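You operate a simulated robot arm through the tools that you are given. There is no shell and no other tool. Be economical: measure what you need, move in short steps, check, and stop when the job is done.

Carry out the task below with a simulated robot arm. There is one attempt and no reset: what you move stays moved.

Task
Test the tube named on the checking card and sort it.
Fine: switch the lamp box on, stand the tube in it, press test; the display names the hole; switch off again.

Only the result counts: the job must be done as asked and must still hold three seconds after the hand-in. Knocking over, shifting, dropping, spilling or breaking anything else fails it.

Robot
A 7-joint arm with a two-finger parallel gripper, fixed in place. Base frame: the origin is at the foot of the arm, x ahead of it, y to its left, z up; the work surface is at about z = 0.74. Lengths are in m, angles in rad, forces in N, time in s.
With the tool pointing down near the work surface it reaches from about 0.3 to 0.68 m from the base axis. Its first joint turns from -1.152 to 1.152 rad. Payload 1.57 kg.
The tool frame sits at the grasp point between the pads (the TCP): z along the fingers, y along the line on which they close. The tips reach 0.03 m beyond it. The gripper opens to 0.11 m. The fingers are 0.024 m wide and 0.012 m thick; the gripper's body (0.048 by 0.112 m) begins 0.078 m behind the TCP.
Orientation is told as [roll, pitch, yaw] about the base's x, y, z axes, in that order, counted from this pose: with the fingers straight down and closing along the base's y, the tool's x points along the base's -x, its y along +y and its z along -z.

Tools
- The arm moves only by the tool arm_command. Its argument "rows" is a list of rows, each a list of 6 numbers: the shift along the base's x, y, z in m, then the turn, a rotation vector about the base's x, y, z in rad. In form: [[tx, ty, tz, wx, wy, wz], ...]. A call has 1 to 20 rows; each row shifts and turns the commanded pose from where the row before left it. "gripper" is the opening in per cent of the stroke, from 0 (shut) to 100 (fully open), set as the call begins (left out, the last holds). Rows are played at 5 a second. More than 0.05 m and 0.15 rad between two rows, or a gripper value outside its range, and nothing of the call is played. A pose out of reach is approached as far as the arm can. The call stops where the force on the tool passes 40 N (or 10 N more than at its start, if that is more) or the arm is blocked; 0.2 s more then pass. Each finger travels about 0.108 m/s and halts on what it meets, pressing with about 38 N; the grip force reading is that of the motor and also rises with nothing between the fingers. The clock runs only during rows and for 0.2 s after the last one: add rows that do not move to give the fingers time. The reply holds the time, the measured pose of the TCP, the force on the tool along the base axes, the opening and the grip force, in the units named above and with some noise.
- Cameras (640 x 400 px; columns grow to the right, rows downward): "scene" is fixed at [0.1495, -0.386, 1.3927]; the picture's right is [0.87, -0.48, 0.00], its down [-0.32, -0.57, -0.76] and it looks along [0.37, 0.66, -0.65] (base axes); focal length 334 px, centre (320, 200). "wrist" rides on the gripper at [0.07, 0.016, -0.141] in the tool frame; the picture's right is [-0.23, 0.97, 0.00], its down [-0.86, -0.20, -0.48] and it looks along [-0.47, -0.11, 0.88] (tool axes); focal length 222 px, centre (320, 200). There is no depth. A picture from a camera that has moved, and an enlarged one, comes with that camera's place and axes in the base frame and with its lens.
- camera(camera): a new picture of that camera. It takes no simulated time.
- close_up(camera, box): a new picture of the part [left, top, right, bottom] of that camera's present view, enlarged. It takes no simulated time.
- close_job(): hands the job in; it is judged then, once.

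Work in short steps. Places have to be worked out from the pictures, the camera data and where the tool is seen: move nearer, look again, correct. Check each grasp and each placing, and mend what went wrong. You have 120 turns and 68 pictures in all, those below and enlarged ones among them. Open the gripper and draw the arm clear of the work before you hand the job in, unless the task says otherwise; then end with one line.

The tools are called after "Request:" as name(argument=value, ...) on one line, values as JSON. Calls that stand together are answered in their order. arm_command: Moves the arm, as the interface text tells. Its arguments: {"type":"object","properties":{"rows":{"type":"array","items":{"type":"array","items":{"type":"number"}}},"gripper":{"type":"number"}},"required":["rows"]} The other tools are called the same way: camera (camera) takes a picture; close_up (camera, box) takes an enlarged picture of a part of a camera's view; close_job () hands the job in.

At the start:

```text
clock: 0.0
tcp_pos: [0.3621, 0.0331, 1.1239]
ee_rot: [-0.001, 0.0, 0.0]
ft_force: [0.7, 0.3, -0.5]
finger_gap: 0.1099
gripper_force: 0.0
```

scene: 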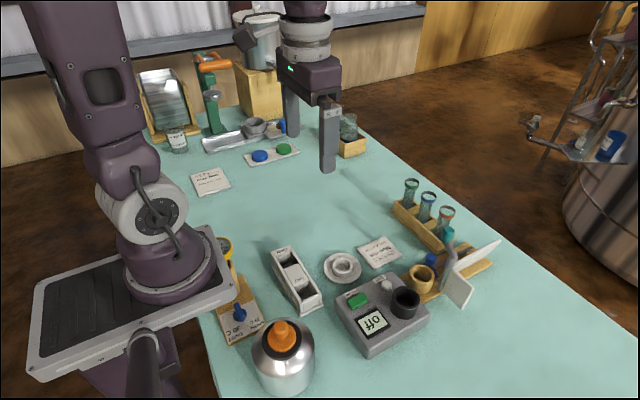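
wrist: 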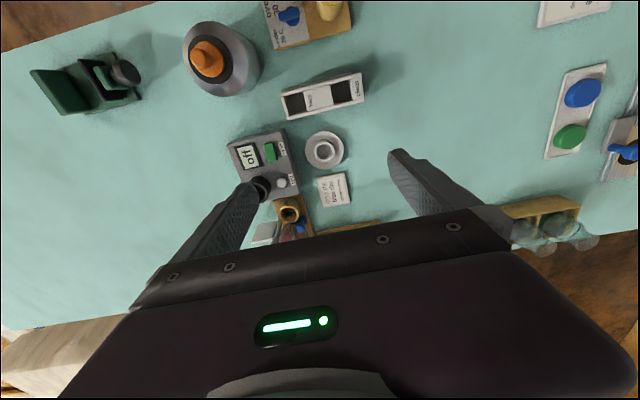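

I start by reading the cards and the instrument up close.

Request:
close_up(camera="scene", box=[320, 220, 440, 360])

Request:
close_up(camera="scene", box=[380, 170, 500, 310])

Request:
close_up(camera="scene", box=[180, 110, 310, 200])

Request:
close_up(camera="scene", box=[200, 230, 340, 350])

```text
2.86 times, centred on (380, 290) of scene
camera zoom: at [0.1495, -0.386, 1.3927], right [0.87, -0.48, 0.0], down [-0.32, -0.57, -0.76], along [0.37, 0.66, -0.65], focal length 954 px, centre (149, -57)
```

zoom: 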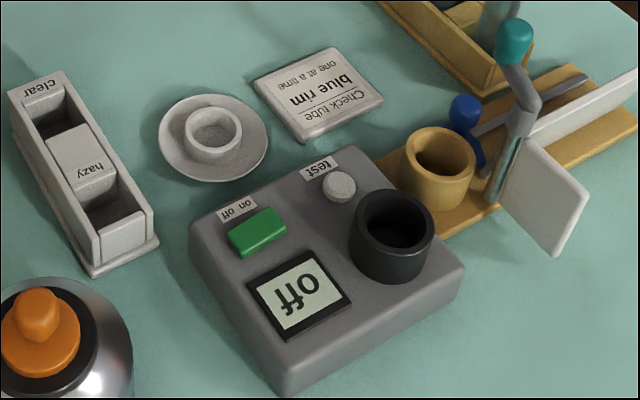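

```text
2.86 times, centred on (440, 240) of scene
camera zoom: at [0.1495, -0.386, 1.3927], right [0.87, -0.48, 0.0], down [-0.32, -0.57, -0.76], along [0.37, 0.66, -0.65], focal length 954 px, centre (-23, 86)
```

zoom: 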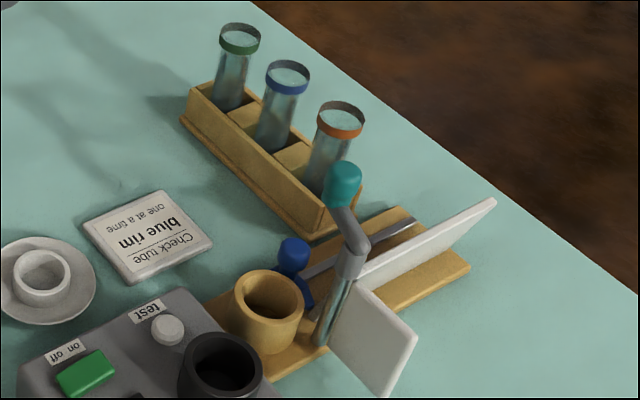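

```text
4.44 times, centred on (245, 155) of scene
camera zoom: at [0.1495, -0.386, 1.3927], right [0.87, -0.48, 0.0], down [-0.32, -0.57, -0.76], along [0.37, 0.66, -0.65], focal length 1484 px, centre (653, 400)
```

zoom: 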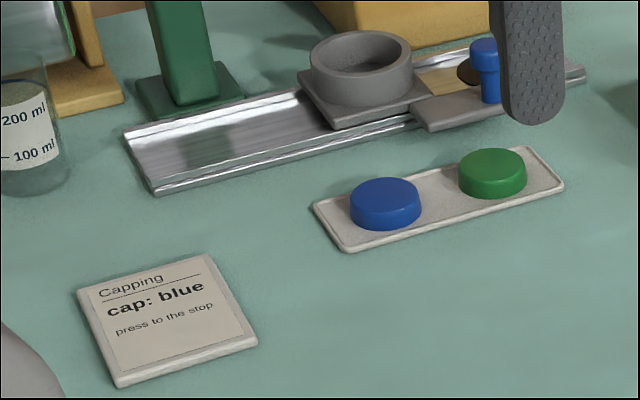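

```text
3.33 times, centred on (270, 290) of scene
camera zoom: at [0.1495, -0.386, 1.3927], right [0.87, -0.48, 0.0], down [-0.32, -0.57, -0.76], along [0.37, 0.66, -0.65], focal length 1113 px, centre (487, -100)
```

zoom: 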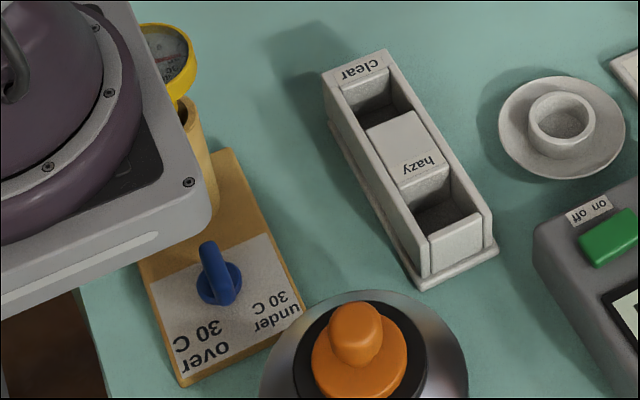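

The card asks for the blue-rim tube, which is the middle one in the rack. I move the wrist camera over the rack and lamp box for a better measurement.

Request:
arm_command(rows=[[0.03, -0.01, 0, 0, 0, 0], [0.03, -0.01, -0.01, 0, 0, 0], [0.03, -0.01, -0.01, 0, 0, 0], [0.03, 0, -0.01, 0, 0, 0], [0, 0, 0, 0, 0, 0]])

Request:
camera(camera="wrist")

```text
clock: 1.2
tcp_pos: [0.4822, 0.0033, 1.0942]
ee_rot: [-0.001, 0.0, 0.001]
ft_force: [0.4, -0.2, 0.0]
finger_gap: 0.11
gripper_force: 0.0
```

```text
61 pictures are left
camera wrist: at [0.4127, 0.0194, 1.2347], right [0.23, 0.97, 0.0], down [0.86, -0.2, 0.48], along [0.47, -0.11, -0.88], focal length 222 px, centre (320, 200)
```

wrist: 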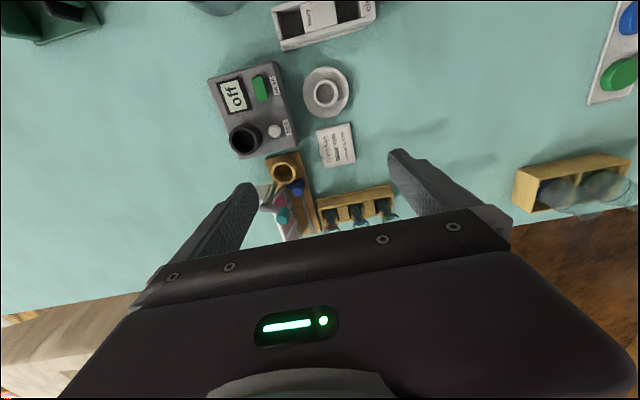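

Request:
close_up(camera="wrist", box=[250, 130, 410, 240])

Request:
close_up(camera="wrist", box=[200, 50, 360, 170])

```text
3.64 times, centred on (330, 185) of wrist
camera zoom: at [0.4127, 0.0194, 1.2347], right [0.23, 0.97, 0.0], down [0.86, -0.2, 0.48], along [0.47, -0.11, -0.88], focal length 808 px, centre (284, 254)
```

zoom: 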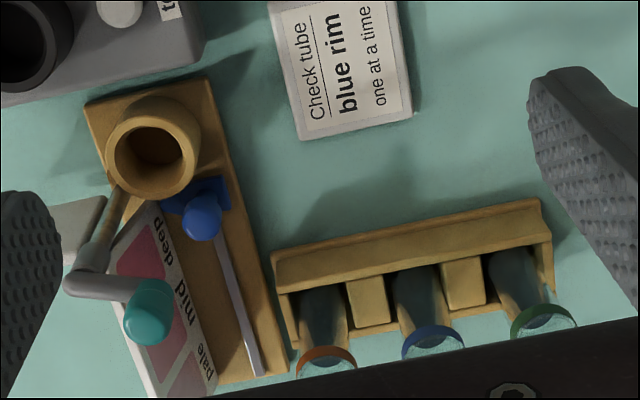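

```text
3.33 times, centred on (280, 110) of wrist
camera zoom: at [0.4127, 0.0194, 1.2347], right [0.23, 0.97, 0.0], down [0.86, -0.2, 0.48], along [0.47, -0.11, -0.88], focal length 740 px, centre (453, 500)
```

zoom: 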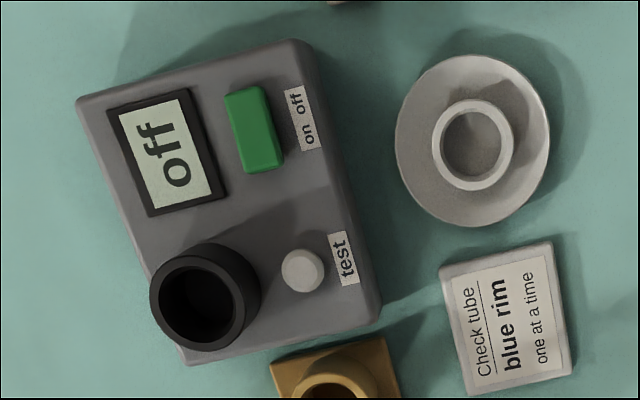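

Triangulating both cameras, the rocker is centred near (0.404, -0.088, 0.789) with its "on" end toward +x. The test button is at (0.480, -0.086), the well rim at (0.478, -0.142, 0.818) and the blue rim at (0.70, 0.041, 0.852). I shut the fingers and hover over the "on" end.

Request:
arm_command(rows=[[-0.03, -0.03, -0.01, 0, 0, 0], [-0.02, -0.03, -0.02, 0, 0, 0], [-0.013, -0.031, -0.02, 0, 0, 0], [0, 0, -0.045, 0, 0, 0], [0, 0, -0.045, 0, 0, 0], [0, 0, -0.045, 0, 0, 0], [0, 0, -0.03, 0, 0, 0], [0, 0, 0, 0, 0, 0]], gripper=0)

Request:
camera(camera="wrist")

Request:
close_up(camera="scene", box=[320, 220, 440, 360])

```text
clock: 3.0
tcp_pos: [0.4198, -0.0911, 0.8783]
ee_rot: [0.0, -0.001, -0.001]
ft_force: [1.1, -0.2, -0.4]
finger_gap: 0.0
gripper_force: 21.2
```

```text
58 pictures are left
camera wrist: at [0.3501, -0.074, 1.0197], right [0.23, 0.97, 0.0], down [0.86, -0.2, 0.48], along [0.47, -0.11, -0.88], focal length 222 px, centre (320, 200)
```

wrist: 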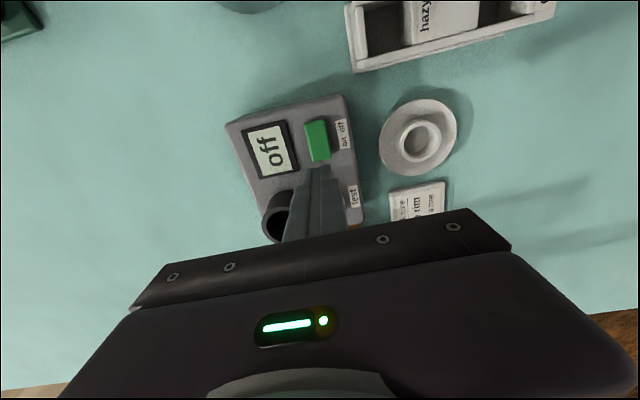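

```text
2.86 times, centred on (380, 290) of scene
camera zoom: at [0.1495, -0.386, 1.3927], right [0.87, -0.48, 0.0], down [-0.32, -0.57, -0.76], along [0.37, 0.66, -0.65], focal length 954 px, centre (149, -57)
```

zoom: 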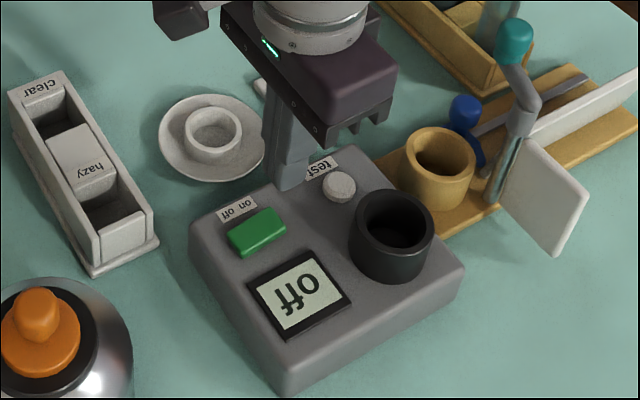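

The tip projects where I predicted, so the calibration holds. I lower slowly onto the "on" end.

Request:
arm_command(rows=[[0, 0.002, -0.03, 0, 0, 0], [0, 0, -0.015, 0, 0, 0], [0, 0, -0.006, 0, 0, 0], [0, 0, -0.004, 0, 0, 0], [0, 0, -0.004, 0, 0, 0], [0, 0, -0.003, 0, 0, 0]])

Request:
close_up(camera="wrist", box=[220, 80, 380, 200])

```text
clock: 4.1
tcp_pos: [0.4215, -0.0874, 0.8252]
ee_rot: [-0.002, -0.006, 0.002]
ft_force: [-2.9, 1.0, 13.0]
finger_gap: 0.0001
gripper_force: 21.4
stopped in row 5: the force on the tool passed its limit (the readings are from after the stop); the commanded pose is now the measured one
```

```text
3.33 times, centred on (300, 140) of wrist
camera zoom: at [0.3504, -0.0709, 0.966], right [0.23, 0.97, 0.0], down [0.85, -0.2, 0.48], along [0.47, -0.11, -0.88], focal length 740 px, centre (387, 400)
```

zoom: 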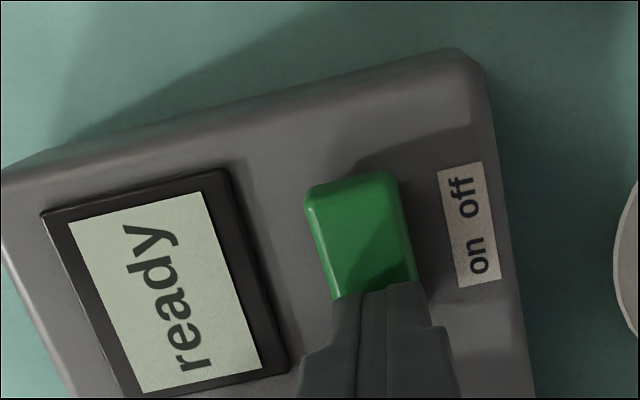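

The display shows "ready", so the lamp box is on. I rise and go above the blue-rim tube with the fingers about 0.05 apart.

Request:
arm_command(rows=[[0, 0, 0.03, 0, 0, 0], [0, 0, 0.045, 0, 0, 0], [0, 0, 0.045, 0, 0, 0], [0, 0, 0.03, 0, 0, 0], [0.04, 0.02, 0, 0, 0, 0], [0.04, 0.02, 0, 0, 0, 0], [0.04, 0.02, 0, 0, 0, 0], [0.04, 0.02, 0, 0, 0, 0], [0.04, 0.02, 0, 0, 0, 0], [0.04, 0.02, 0, 0, 0, 0], [0.038, 0.008, 0, 0, 0, 0], [0, 0, 0, 0, 0, 0], [0, 0, 0, 0, 0, 0]], gripper=46)

Request:
camera(camera="wrist")

Request:
close_up(camera="scene", box=[360, 120, 520, 280])

```text
clock: 6.9
tcp_pos: [0.6894, 0.0378, 0.9747]
ee_rot: [-0.001, -0.006, 0.0]
ft_force: [-1.1, 0.1, -0.3]
finger_gap: 0.0504
gripper_force: 0.0
out of reach, approached as far as the arm can: row 11
```

```text
55 pictures are left
camera wrist: at [0.6188, 0.0541, 1.1151], right [0.23, 0.97, 0.0], down [0.85, -0.2, 0.48], along [0.47, -0.11, -0.88], focal length 222 px, centre (320, 200)
```

wrist: 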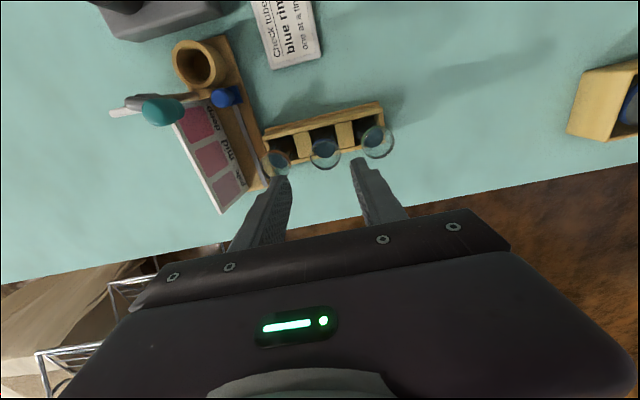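

```text
2.50 times, centred on (440, 200) of scene
camera zoom: at [0.1495, -0.386, 1.3927], right [0.87, -0.48, 0.0], down [-0.32, -0.57, -0.76], along [0.37, 0.66, -0.65], focal length 835 px, centre (20, 200)
```

zoom: 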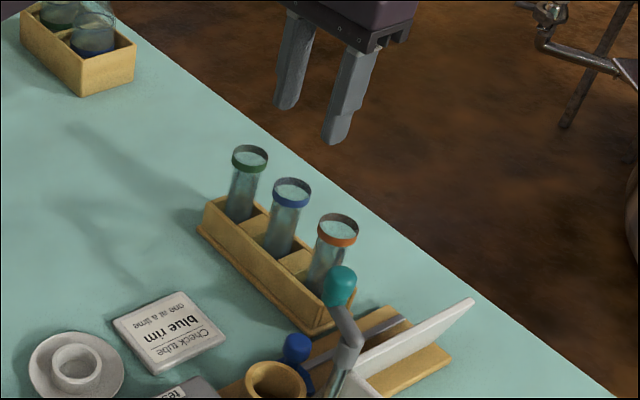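

The reach ended at x≈0.689. I take a close-up to measure the rim exactly.

Request:
close_up(camera="wrist", box=[250, 90, 410, 210])

```text
3.33 times, centred on (330, 150) of wrist
camera zoom: at [0.6188, 0.0541, 1.1151], right [0.23, 0.97, 0.0], down [0.85, -0.2, 0.48], along [0.47, -0.11, -0.88], focal length 740 px, centre (287, 367)
```

zoom: 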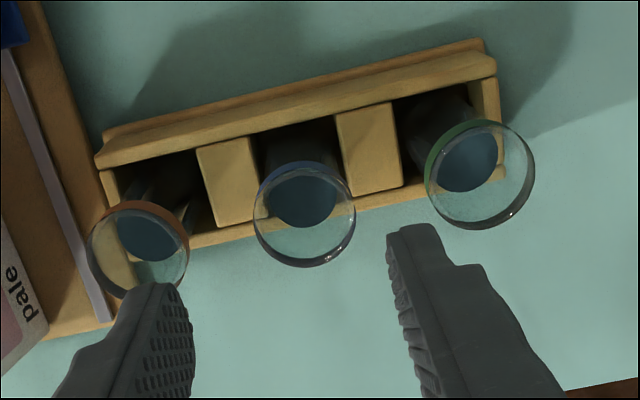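

The rim centre is confirmed at (0.699, 0.042), about 0.037 across. I pitch the tool outward by 0.2 rad to gain reach, since the pads close along y and the tube can stay vertical.

Request:
arm_command(rows=[[0, 0, 0, 0, -0.1, 0], [0, 0, 0, 0, -0.1, 0], [0, 0, 0, 0, 0, 0]])

```text
clock: 7.7
tcp_pos: [0.6899, 0.038, 0.975]
ee_rot: [0.002, -0.207, -0.002]
ft_force: [0.6, -0.5, 0.3]
finger_gap: 0.0506
gripper_force: 0.1
```

Pitched without trouble. I correct x and y and come down to just above the rim.

Request:
arm_command(rows=[[0.0095, 0.0037, 0, 0, 0, 0], [0, 0, -0.03, 0, 0, 0], [0, 0, -0.03, 0, 0, 0], [0, 0, 0, 0, 0, 0]])

Request:
close_up(camera="wrist", box=[230, 90, 410, 225])

Request:
close_up(camera="scene", box=[380, 140, 480, 240])

```text
clock: 8.7
tcp_pos: [0.6979, 0.044, 0.9153]
ee_rot: [-0.002, -0.205, 0.002]
ft_force: [0.7, -0.1, -0.4]
finger_gap: 0.0506
gripper_force: 0.1
```

```text
2.96 times, centred on (320, 158) of wrist
camera zoom: at [0.601, 0.0608, 1.0392], right [0.22, 0.97, 0.05], down [0.74, -0.2, 0.64], along [0.63, -0.11, -0.76], focal length 658 px, centre (320, 326)
```

zoom: 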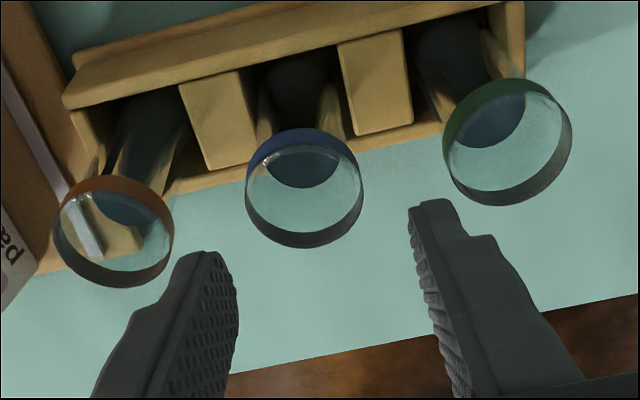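

```text
4.00 times, centred on (430, 190) of scene
camera zoom: at [0.1495, -0.386, 1.3927], right [0.87, -0.48, 0.0], down [-0.32, -0.57, -0.76], along [0.37, 0.66, -0.65], focal length 1336 px, centre (-120, 240)
```

zoom: 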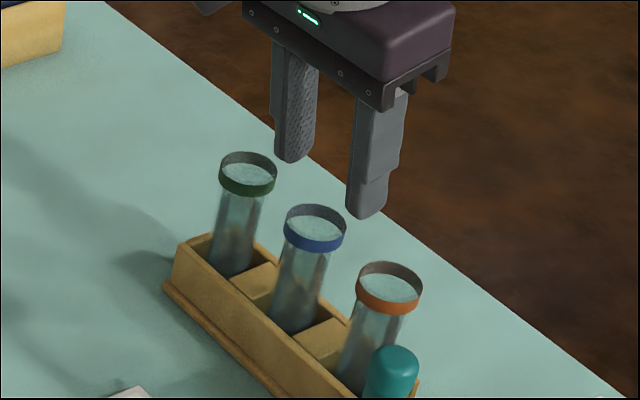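

Rim at (0.701, 0.041); I nudge -0.0025 in y and descend so that the pads straddle the upper tube.

Request:
arm_command(rows=[[0.002, -0.0025, 0, 0, 0, 0], [0, 0, -0.015, 0, 0, 0], [0, 0, -0.015, 0, 0, 0], [0, 0, -0.015, 0, 0, 0], [0, 0, -0.013, 0, 0, 0], [0, 0, 0, 0, 0, 0]])

Request:
close_up(camera="wrist", box=[230, 110, 410, 245])

Request:
close_up(camera="scene", box=[380, 140, 480, 240])

```text
clock: 10.1
tcp_pos: [0.7008, 0.0407, 0.8573]
ee_rot: [-0.003, -0.203, -0.002]
ft_force: [0.9, 0.0, 0.1]
finger_gap: 0.0505
gripper_force: 0.0
```

```text
2.96 times, centred on (320, 178) of wrist
camera zoom: at [0.6037, 0.0567, 0.9813], right [0.22, 0.97, 0.04], down [0.74, -0.2, 0.64], along [0.63, -0.11, -0.76], focal length 658 px, centre (320, 267)
```

zoom: 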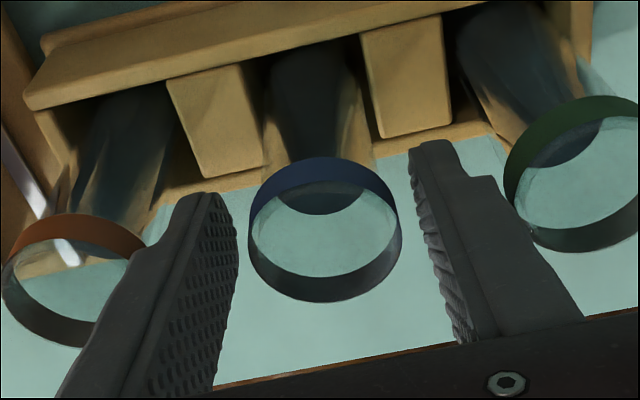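

```text
4.00 times, centred on (430, 190) of scene
camera zoom: at [0.1495, -0.386, 1.3927], right [0.87, -0.48, 0.0], down [-0.32, -0.57, -0.76], along [0.37, 0.66, -0.65], focal length 1336 px, centre (-120, 240)
```

zoom: 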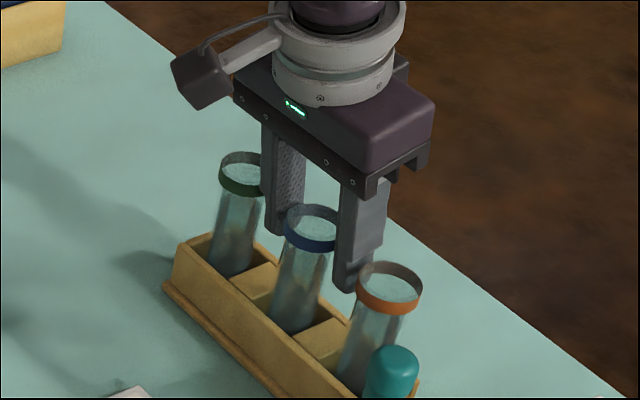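

The tube is centred between the pads within about 1 mm. Closing now.

Request:
arm_command(rows=[[0, 0.0006, 0, 0, 0, 0], [0, 0, 0, 0, 0, 0], [0, 0, 0, 0, 0, 0]], gripper=0)

```text
clock: 10.9
tcp_pos: [0.7014, 0.0413, 0.8587]
ee_rot: [-0.002, -0.205, 0.0]
ft_force: [-0.3, 0.1, -0.2]
finger_gap: 0.0346
gripper_force: 37.6
```

Gap 0.035 with full grip force: the tube is held. I lift it straight up.

Request:
arm_command(rows=[[0, 0, 0.01, 0, 0, 0], [0, 0, 0.02, 0, 0, 0], [0, 0, 0.025, 0, 0, 0], [0, 0, 0.025, 0, 0, 0], [0, 0, 0.025, 0, 0, 0], [0, 0, 0.025, 0, 0, 0], [0, 0, 0, 0, 0, 0]])

Request:
close_up(camera="scene", box=[360, 100, 500, 240])

```text
clock: 12.5
tcp_pos: [0.7012, 0.0404, 0.9875]
ee_rot: [-0.004, -0.204, 0.001]
ft_force: [-0.3, -0.4, -0.7]
finger_gap: 0.0349
gripper_force: 37.7
```

```text
2.86 times, centred on (430, 170) of scene
camera zoom: at [0.1495, -0.386, 1.3926], right [0.87, -0.48, 0.0], down [-0.32, -0.57, -0.76], along [0.37, 0.66, -0.65], focal length 954 px, centre (6, 286)
```

zoom: 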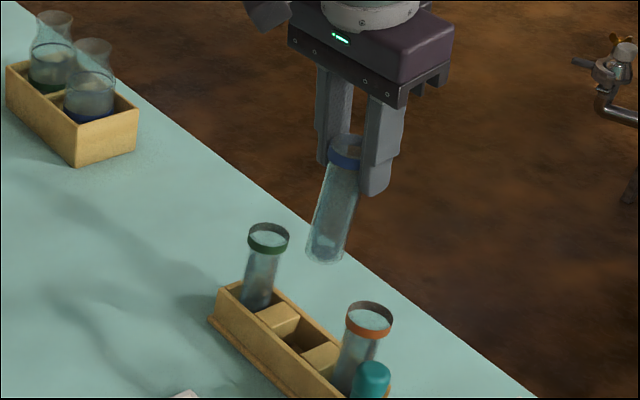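

The tube hangs vertical, about 0.105 long, bottom near z 0.876. I bring it in along x and then across to above the well at (0.478, -0.142).

Request:
arm_command(rows=[[-0.02, 0, 0, 0, 0, 0], [-0.035, 0, 0, 0, 0, 0], [-0.035, 0, 0, 0, 0, 0], [-0.035, 0, 0, 0, 0, 0], [-0.035, 0, 0, 0, 0, 0], [-0.03, -0.01, 0, 0, 0, 0], [-0.02, -0.025, 0, 0, 0, 0], [-0.011, -0.03, 0, 0, 0, 0], [0, -0.035, 0, 0, 0, 0], [0, -0.035, 0, 0, 0, 0], [0, -0.03, 0, 0, 0, 0], [-0.002, -0.0175, 0, 0, 0, 0], [0, 0, 0, 0, 0, 0]])

Request:
close_up(camera="scene", box=[330, 180, 470, 340])

Request:
close_up(camera="wrist", box=[230, 90, 410, 225])

```text
clock: 15.3
tcp_pos: [0.4776, -0.1412, 0.9884]
ee_rot: [-0.002, -0.204, 0.001]
ft_force: [-0.4, 0.7, -0.6]
finger_gap: 0.0347
gripper_force: 37.8
```

```text
2.50 times, centred on (400, 260) of scene
camera zoom: at [0.1495, -0.386, 1.3926], right [0.87, -0.48, 0.0], down [-0.32, -0.57, -0.76], along [0.37, 0.66, -0.65], focal length 835 px, centre (120, 50)
```

zoom: 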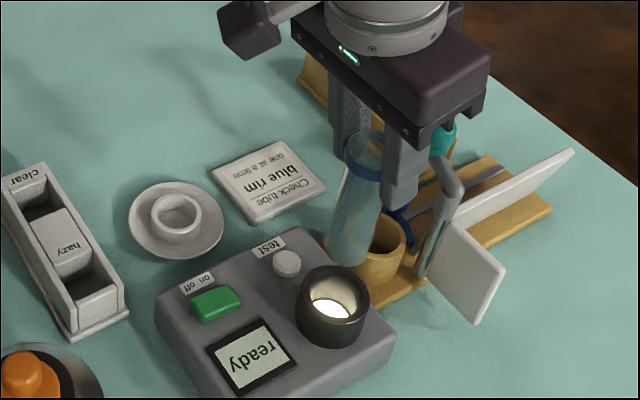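

```text
2.96 times, centred on (320, 158) of wrist
camera zoom: at [0.3805, -0.1258, 1.1113], right [0.22, 0.97, 0.04], down [0.74, -0.2, 0.64], along [0.63, -0.11, -0.76], focal length 658 px, centre (320, 326)
```

zoom: 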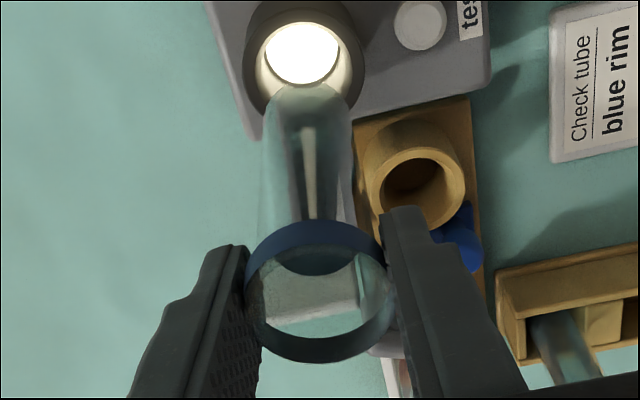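

The well glows and the tube is just above it. I lower until the tube bottom is slightly over the rim and compare directly.

Request:
arm_command(rows=[[0, -0.001, -0.02, 0, 0, 0], [0, 0, -0.02, 0, 0, 0], [0, 0, 0, 0, 0, 0]])

Request:
close_up(camera="scene", box=[350, 220, 450, 320])

Request:
close_up(camera="wrist", box=[230, 70, 410, 205])

```text
clock: 16.1
tcp_pos: [0.4786, -0.1436, 0.9469]
ee_rot: [-0.001, -0.204, 0.0]
ft_force: [0.0, 0.5, 0.0]
finger_gap: 0.0347
gripper_force: 38.1
```

```text
4.00 times, centred on (400, 270) of scene
camera zoom: at [0.1495, -0.386, 1.3926], right [0.87, -0.48, 0.0], down [-0.32, -0.57, -0.76], along [0.37, 0.66, -0.65], focal length 1336 px, centre (0, -80)
```

zoom: 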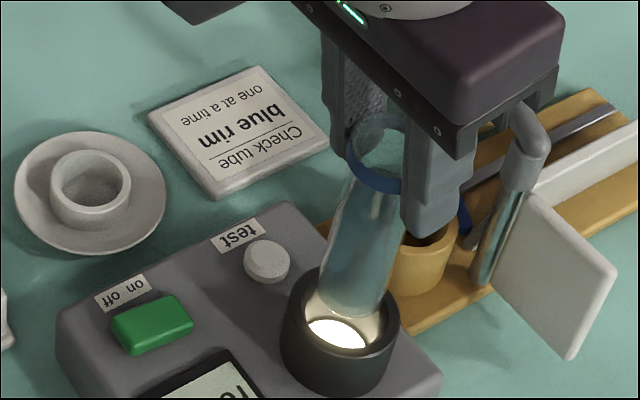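

```text
2.96 times, centred on (320, 138) of wrist
camera zoom: at [0.3813, -0.1273, 1.0714], right [0.22, 0.97, 0.05], down [0.74, -0.2, 0.64], along [0.63, -0.11, -0.77], focal length 658 px, centre (320, 385)
```

zoom: 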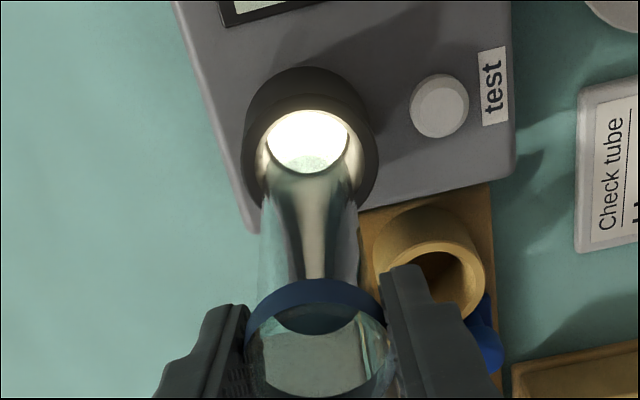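

Relative to the tube, the well looks about 2.5 mm nearer in x and 1.5 mm toward +y. I correct and descend in small steps.

Request:
arm_command(rows=[[-0.0025, 0.0015, 0, 0, 0, 0], [0, 0, -0.01, 0, 0, 0], [0, 0, -0.006, 0, 0, 0], [0, 0, -0.004, 0, 0, 0], [0, 0, -0.004, 0, 0, 0], [0, 0, 0, 0, 0, 0]])

Request:
close_up(camera="scene", box=[350, 220, 450, 320])

Request:
close_up(camera="wrist", box=[250, 70, 390, 175])

```text
clock: 17.5
tcp_pos: [0.477, -0.1412, 0.9242]
ee_rot: [-0.001, -0.208, -0.001]
ft_force: [7.7, -3.7, 1.7]
finger_gap: 0.0347
gripper_force: 38.1
```

```text
4.00 times, centred on (400, 270) of scene
camera zoom: at [0.1496, -0.386, 1.3926], right [0.87, -0.48, 0.0], down [-0.32, -0.57, -0.76], along [0.37, 0.66, -0.65], focal length 1336 px, centre (0, -80)
```

zoom: 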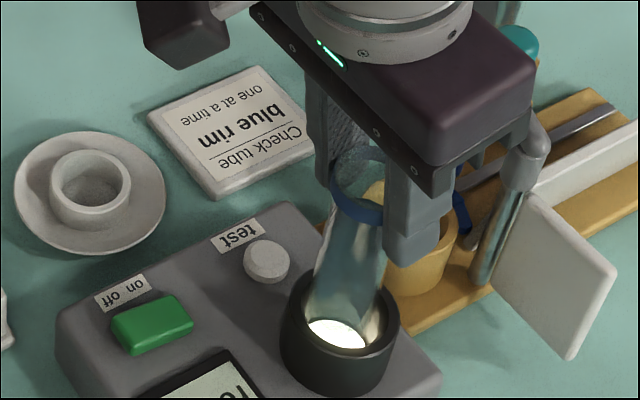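

```text
3.81 times, centred on (320, 122) of wrist
camera zoom: at [0.3791, -0.1247, 1.0473], right [0.22, 0.97, 0.04], down [0.74, -0.2, 0.64], along [0.64, -0.11, -0.76], focal length 846 px, centre (320, 495)
```

zoom: 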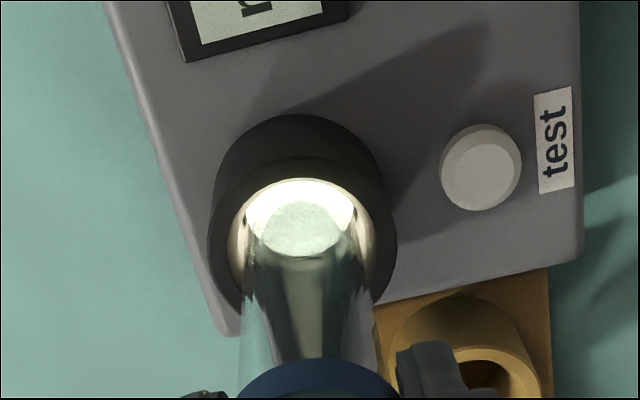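

The side force (+7.7 x, -3.7 y) shows the tube touching the near wall, so my correction overshot. I shift back 1.5–2 mm to relieve it.

Request:
arm_command(rows=[[0.001, -0.0005, 0, 0, 0, 0], [0.001, -0.0005, 0, 0, 0, 0], [0, 0, 0, 0, 0, 0]])

```text
clock: 18.3
tcp_pos: [0.477, -0.1413, 0.923]
ee_rot: [-0.001, -0.201, 0.0]
ft_force: [0.9, 1.6, -1.3]
finger_gap: 0.0349
gripper_force: 37.3
```

Relieved. Continuing down in small steps.

Request:
arm_command(rows=[[0, 0, -0.004, 0, 0, 0], [0, 0, -0.004, 0, 0, 0], [0, 0, -0.004, 0, 0, 0], [0, 0, 0, 0, 0, 0]])

```text
clock: 19.3
tcp_pos: [0.4779, -0.143, 0.9111]
ee_rot: [-0.001, -0.206, -0.001]
ft_force: [2.5, 0.8, -0.4]
finger_gap: 0.0346
gripper_force: 37.3
```

Request:
arm_command(rows=[[0.0005, 0, -0.004, 0, 0, 0], [0, 0, -0.005, 0, 0, 0], [0, 0, -0.005, 0, 0, 0], [0, 0, -0.005, 0, 0, 0], [0, 0, 0, 0, 0, 0]])

Request:
close_up(camera="scene", box=[350, 220, 450, 320])

```text
clock: 20.5
tcp_pos: [0.4793, -0.1432, 0.8928]
ee_rot: [-0.004, -0.212, -0.001]
ft_force: [-1.1, 1.1, 8.0]
finger_gap: 0.0348
gripper_force: 38.1
stopped in row 5: the force on the tool passed its limit (the readings are from after the stop); the commanded pose is now the measured one
```

```text
4.00 times, centred on (400, 270) of scene
camera zoom: at [0.1493, -0.3859, 1.3927], right [0.87, -0.48, 0.0], down [-0.32, -0.57, -0.76], along [0.37, 0.66, -0.65], focal length 1336 px, centre (0, -80)
```

zoom: 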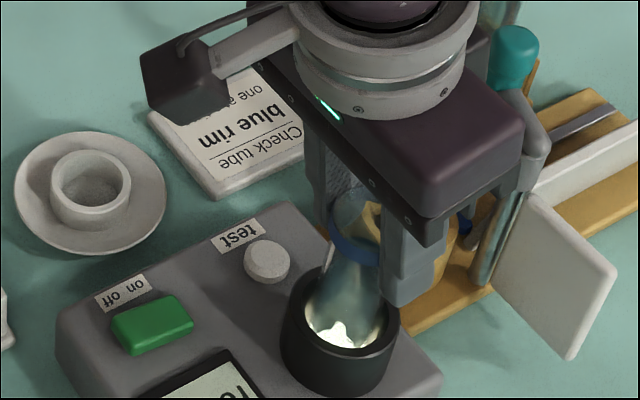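

The upward force stop at TCP z 0.893 puts the tube bottom at about 0.781, which looks like the well floor. I release to a 0.05 gap.

Request:
arm_command(rows=[[0, 0, 0, 0, 0, 0], [0, 0, 0, 0, 0, 0], [0, 0, 0, 0, 0, 0]], gripper=46)

Request:
camera(camera="wrist")

Request:
close_up(camera="scene", box=[350, 220, 450, 320])

```text
clock: 21.3
tcp_pos: [0.4794, -0.1422, 0.8944]
ee_rot: [-0.003, -0.209, 0.0]
ft_force: [0.5, -0.2, 0.2]
finger_gap: 0.0507
gripper_force: 0.1
```

```text
40 pictures are left
camera wrist: at [0.3815, -0.1266, 1.0173], right [0.22, 0.97, 0.04], down [0.74, -0.2, 0.65], along [0.64, -0.11, -0.76], focal length 222 px, centre (320, 200)
```

wrist: 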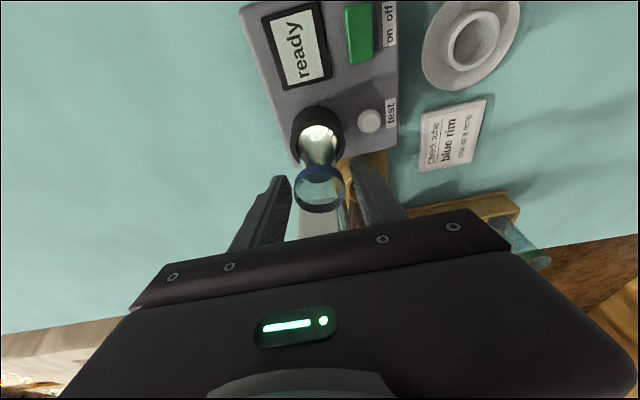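

```text
4.00 times, centred on (400, 270) of scene
camera zoom: at [0.1495, -0.386, 1.3927], right [0.87, -0.48, 0.0], down [-0.32, -0.57, -0.76], along [0.37, 0.66, -0.65], focal length 1336 px, centre (0, -80)
```

zoom: 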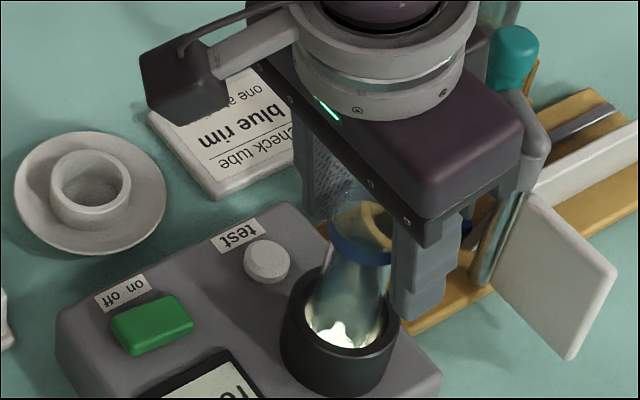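

The tube stands upright in the well and the display still says ready. I rise clear and level the tool. I'll lean it 0.3 rad toward +y so the gripper body misses the tube top while I press test.

Request:
arm_command(rows=[[0, 0, 0.02, 0, 0, 0], [0, 0, 0.04, 0, 0, 0], [0, 0, 0.045, 0, 0, 0], [0, 0.02, 0, 0, 0.1, 0], [0, 0.02, 0, 0, 0.1, 0], [0, 0.015, 0, -0.15, 0, 0], [0.0005, 0, 0, -0.15, 0, 0], [0, 0, 0, 0, 0, 0]])

Request:
arm_command(rows=[[0, 0, 0, 0, 0, 0], [0, 0, 0, 0, 0, 0], [0, 0, 0, 0, 0, 0]], gripper=0)

Request:
camera(camera="wrist")

```text
clock: 23.1
tcp_pos: [0.4788, -0.089, 0.9988]
ee_rot: [-0.304, -0.009, 0.003]
ft_force: [-0.3, -0.9, -0.1]
finger_gap: 0.0503
gripper_force: 0.0
```

```text
clock: 23.9
tcp_pos: [0.4808, -0.0888, 0.9983]
ee_rot: [-0.305, -0.01, 0.006]
ft_force: [-0.6, -0.6, 0.3]
finger_gap: 0.0
gripper_force: 21.4
```

```text
38 pictures are left
camera wrist: at [0.409, -0.0314, 1.1278], right [0.23, 0.93, -0.29], down [0.85, -0.05, 0.52], along [0.47, -0.36, -0.8], focal length 222 px, centre (320, 200)
```

wrist: 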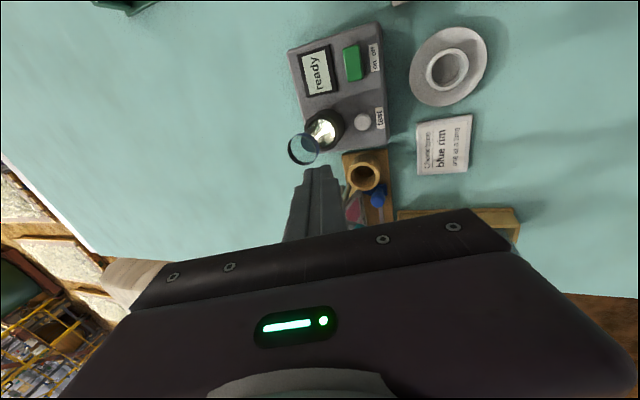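

I shift 3 mm toward +y to clear the well wall and descend near the button, then check.

Request:
arm_command(rows=[[-0.001, 0.0035, -0.03, 0, 0, 0], [0, 0, -0.04, 0, 0, 0], [0, 0, -0.04, 0, 0, 0], [0, 0, -0.04, 0, 0, 0], [0, 0, -0.008, 0, 0, 0], [0, 0, 0, 0, 0, 0]])

Request:
close_up(camera="scene", box=[350, 220, 450, 320])

Request:
close_up(camera="wrist", box=[230, 60, 410, 195])

```text
clock: 25.3
tcp_pos: [0.4798, -0.0832, 0.8395]
ee_rot: [-0.302, -0.007, 0.003]
ft_force: [-0.2, 0.6, 0.0]
finger_gap: 0.0001
gripper_force: 21.7
```

```text
4.00 times, centred on (400, 270) of scene
camera zoom: at [0.1495, -0.386, 1.3927], right [0.87, -0.48, 0.0], down [-0.32, -0.57, -0.76], along [0.37, 0.66, -0.65], focal length 1336 px, centre (0, -80)
```

zoom: 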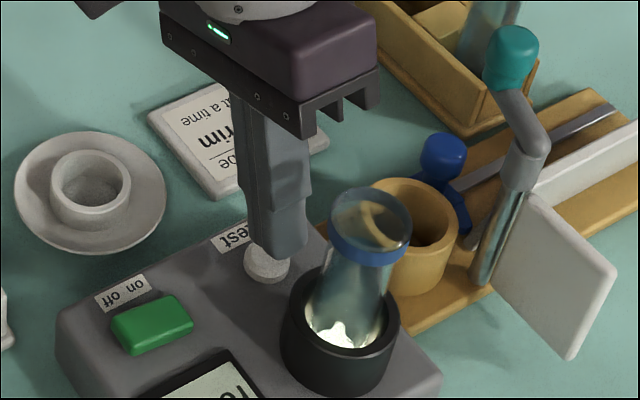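

```text
2.96 times, centred on (320, 128) of wrist
camera zoom: at [0.4085, -0.0261, 0.9696], right [0.23, 0.93, -0.29], down [0.85, -0.05, 0.52], along [0.47, -0.36, -0.8], focal length 658 px, centre (320, 415)
```

zoom: 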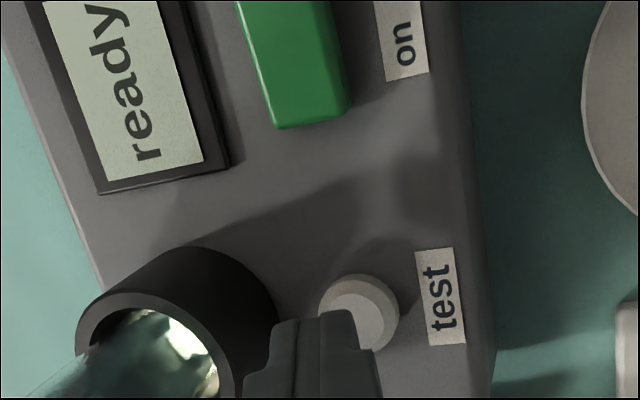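

The tip is over the button with clearance to the well. Pressing gently.

Request:
arm_command(rows=[[0, 0.001, -0.006, 0, 0, 0], [0, 0, -0.005, 0, 0, 0], [0, 0, -0.004, 0, 0, 0], [0, 0, -0.003, 0, 0, 0], [0, 0, -0.003, 0, 0, 0], [0, 0, -0.003, 0, 0, 0]])

Request:
close_up(camera="wrist", box=[230, 30, 410, 165])

```text
clock: 26.7
tcp_pos: [0.479, -0.0852, 0.8164]
ee_rot: [-0.305, -0.009, 0.001]
ft_force: [-1.0, 5.4, 23.1]
finger_gap: 0.0001
gripper_force: 21.3
```

```text
2.96 times, centred on (320, 98) of wrist
camera zoom: at [0.4081, -0.0263, 0.9465], right [0.23, 0.93, -0.29], down [0.85, -0.05, 0.52], along [0.47, -0.36, -0.8], focal length 658 px, centre (320, 504)
```

zoom: 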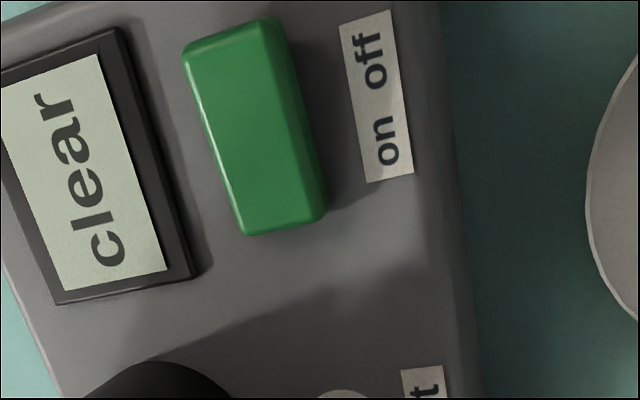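

The result is "clear". I lift off, level the tool and hover above the rocker's "off" end at x≈0.389.

Request:
arm_command(rows=[[0, 0, 0.02, 0, 0, 0], [0, 0, 0.04, 0, 0, 0], [0, 0, 0.04, 0, 0, 0], [-0.03, 0, 0, 0.15, 0, 0], [-0.03, 0, 0, 0.15, 0, 0], [-0.03, -0.003, 0, 0, 0, 0], [0, 0, -0.03, 0, 0, 0], [0, 0, -0.03, 0, 0, 0], [0, 0, 0, 0, 0, 0]])

Request:
close_up(camera="scene", box=[340, 220, 440, 320])

```text
clock: 28.7
tcp_pos: [0.389, -0.0853, 0.8564]
ee_rot: [-0.005, -0.008, 0.0]
ft_force: [-0.7, -0.6, 0.3]
finger_gap: 0.0001
gripper_force: 21.5
```

```text
4.00 times, centred on (390, 270) of scene
camera zoom: at [0.1495, -0.386, 1.3927], right [0.87, -0.48, 0.0], down [-0.32, -0.57, -0.76], along [0.37, 0.66, -0.65], focal length 1336 px, centre (40, -80)
```

zoom: 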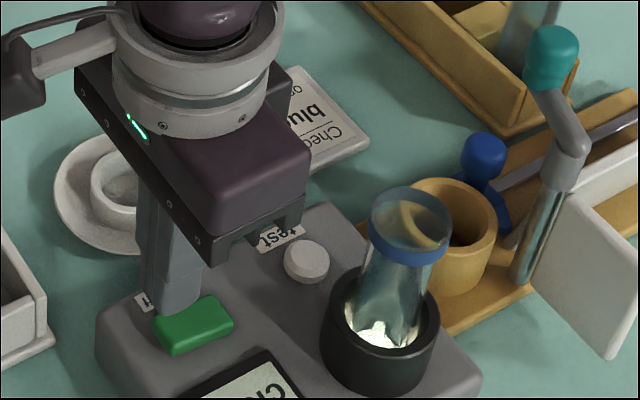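

The tip is above the "off" end. Pressing it.

Request:
arm_command(rows=[[0, -0.002, -0.015, 0, 0, 0], [0, 0, -0.006, 0, 0, 0], [0, 0, -0.004, 0, 0, 0], [0, 0, -0.004, 0, 0, 0], [0, 0, -0.003, 0, 0, 0]])

Request:
camera(camera="scene")

```text
clock: 29.9
tcp_pos: [0.387, -0.0891, 0.8251]
ee_rot: [-0.004, -0.007, 0.0]
ft_force: [-7.2, 2.0, 26.6]
finger_gap: 0.0
gripper_force: 21.4
```

```text
33 pictures are left
```

scene: 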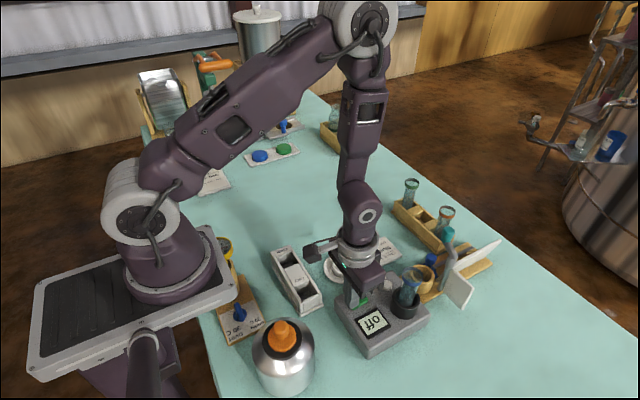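

The display reads "off". Now I rise and view the sorting tray: the "clear" hole is the +y one, near (0.32, 0.09).

Request:
arm_command(rows=[[0, 0, 0.04, 0, 0, 0], [0, 0, 0.045, 0, 0, 0], [-0.01, 0.03, 0.045, 0, 0, 0], [-0.01, 0.04, 0.03, 0, 0, 0], [-0.01, 0.045, 0.01, 0, 0, 0], [-0.01, 0.03, 0, 0, 0, 0], [0, 0, 0, 0, 0, 0]])

Request:
camera(camera="wrist")

```text
refused: row 3 steps farther than a row can; nothing moved
```

```text
32 pictures are left
camera wrist: at [0.3163, -0.0724, 0.9654], right [0.23, 0.97, 0.0], down [0.85, -0.2, 0.49], along [0.47, -0.11, -0.87], focal length 222 px, centre (320, 200)
```

wrist: 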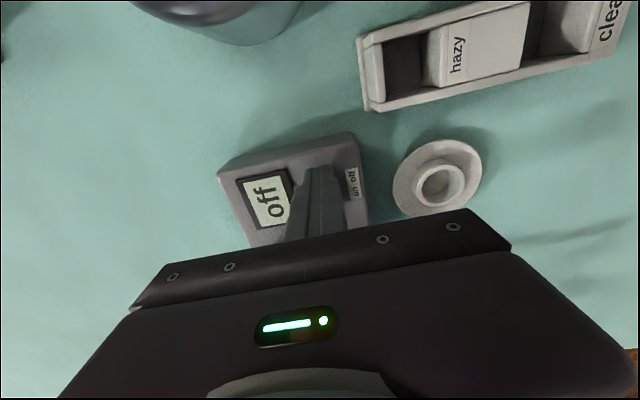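

The move was refused for step size; I repeat it with smaller steps.

Request:
arm_command(rows=[[0, 0, 0.04, 0, 0, 0], [0, 0, 0.045, 0, 0, 0], [-0.01, 0.02, 0.035, 0, 0, 0], [-0.01, 0.03, 0.03, 0, 0, 0], [-0.01, 0.04, 0.02, 0, 0, 0], [-0.01, 0.04, 0.01, 0, 0, 0], [0, 0.03, 0.0, 0, 0, 0], [0, 0, 0, 0, 0, 0]])

Request:
camera(camera="wrist")

Request:
close_up(camera="scene", box=[240, 220, 360, 340])

```text
clock: 31.7
tcp_pos: [0.3482, 0.0715, 1.0047]
ee_rot: [-0.003, -0.01, 0.001]
ft_force: [-0.5, -0.2, -0.5]
finger_gap: 0.0002
gripper_force: 20.9
```

```text
31 pictures are left
camera wrist: at [0.2758, 0.0883, 1.1459], right [0.23, 0.97, 0.0], down [0.85, -0.2, 0.49], along [0.47, -0.11, -0.87], focal length 222 px, centre (320, 200)
```

wrist: 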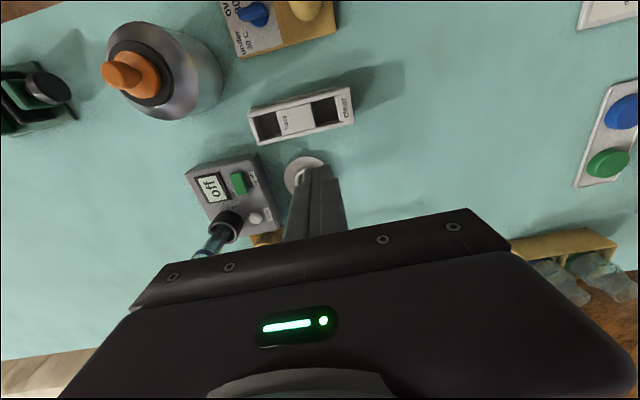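

```text
3.33 times, centred on (300, 280) of scene
camera zoom: at [0.1495, -0.3859, 1.3927], right [0.87, -0.48, 0.0], down [-0.32, -0.57, -0.76], along [0.37, 0.66, -0.65], focal length 1113 px, centre (387, -67)
```

zoom: 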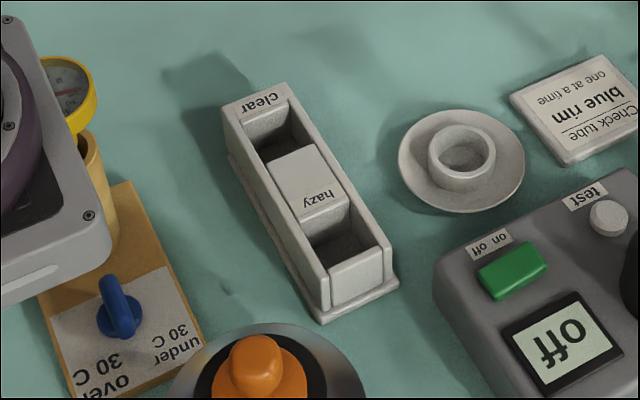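

Request:
close_up(camera="wrist", box=[240, 75, 370, 155])

```text
4.92 times, centred on (305, 115) of wrist
camera zoom: at [0.2758, 0.0883, 1.1459], right [0.23, 0.97, 0.0], down [0.85, -0.2, 0.49], along [0.47, -0.11, -0.87], focal length 1094 px, centre (394, 618)
```

zoom: 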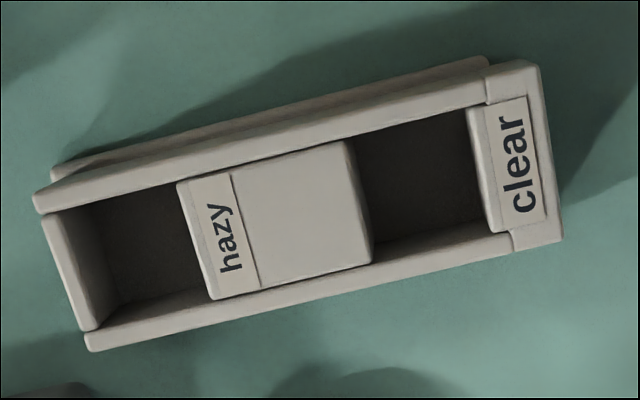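

The "clear" hole centre measures (0.324, 0.0855), tray top z≈0.783, opening about 0.04 square. I go back above the tube with the fingers open to 0.05.

Request:
arm_command(rows=[[0.025, -0.04, 0, 0, 0, 0], [0.025, -0.04, 0, 0, 0, 0], [0.025, -0.04, 0, 0, 0, 0], [0.025, -0.04, 0, 0, 0, 0], [0.02, -0.035, 0, 0, 0, 0], [0.0103, -0.019, -0.02, 0, 0.009, 0], [0, 0, -0.02, 0, 0, 0], [0, 0, 0, 0, 0, 0]], gripper=46)

Request:
close_up(camera="wrist", box=[230, 70, 410, 205])

Request:
close_up(camera="scene", box=[350, 200, 450, 300])

```text
clock: 33.5
tcp_pos: [0.4792, -0.1425, 0.9639]
ee_rot: [-0.003, 0.0, -0.001]
ft_force: [1.0, 0.3, 0.6]
finger_gap: 0.0505
gripper_force: 0.2
```

```text
2.96 times, centred on (320, 138) of wrist
camera zoom: at [0.4088, -0.1268, 1.1045], right [0.23, 0.97, 0.0], down [0.86, -0.2, 0.48], along [0.47, -0.11, -0.88], focal length 658 px, centre (320, 385)
```

zoom: 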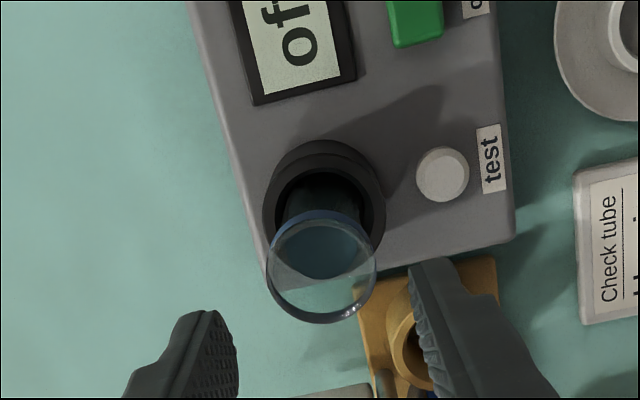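

```text
4.00 times, centred on (400, 250) of scene
camera zoom: at [0.1495, -0.386, 1.3927], right [0.87, -0.48, 0.0], down [-0.32, -0.57, -0.76], along [0.37, 0.66, -0.65], focal length 1336 px, centre (0, 0)
```

zoom: 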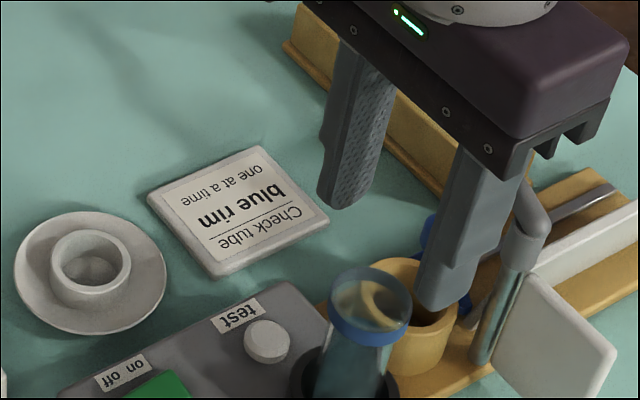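

The rim is at (0.479, -0.143), directly below the TCP. I descend to z≈0.880 and grip.

Request:
arm_command(rows=[[0, -0.0005, -0.025, 0, 0, 0], [0, 0, -0.025, 0, 0, 0], [0, 0, -0.02, 0, 0, 0], [0, 0, -0.014, 0, 0, 0], [0, 0, 0, 0, 0, 0]])

Request:
close_up(camera="wrist", box=[230, 110, 410, 245])

```text
clock: 34.7
tcp_pos: [0.4802, -0.1422, 0.8813]
ee_rot: [-0.003, 0.001, 0.0]
ft_force: [0.1, 0.3, -0.2]
finger_gap: 0.0508
gripper_force: 0.1
```

```text
2.96 times, centred on (320, 178) of wrist
camera zoom: at [0.4096, -0.1267, 1.0221], right [0.23, 0.97, 0.0], down [0.86, -0.2, 0.48], along [0.47, -0.11, -0.88], focal length 658 px, centre (320, 267)
```

zoom: 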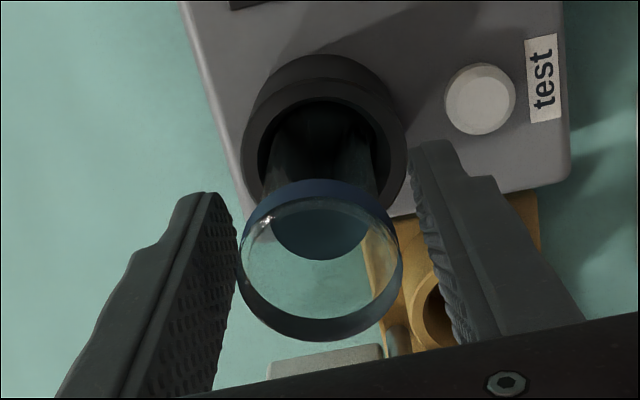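

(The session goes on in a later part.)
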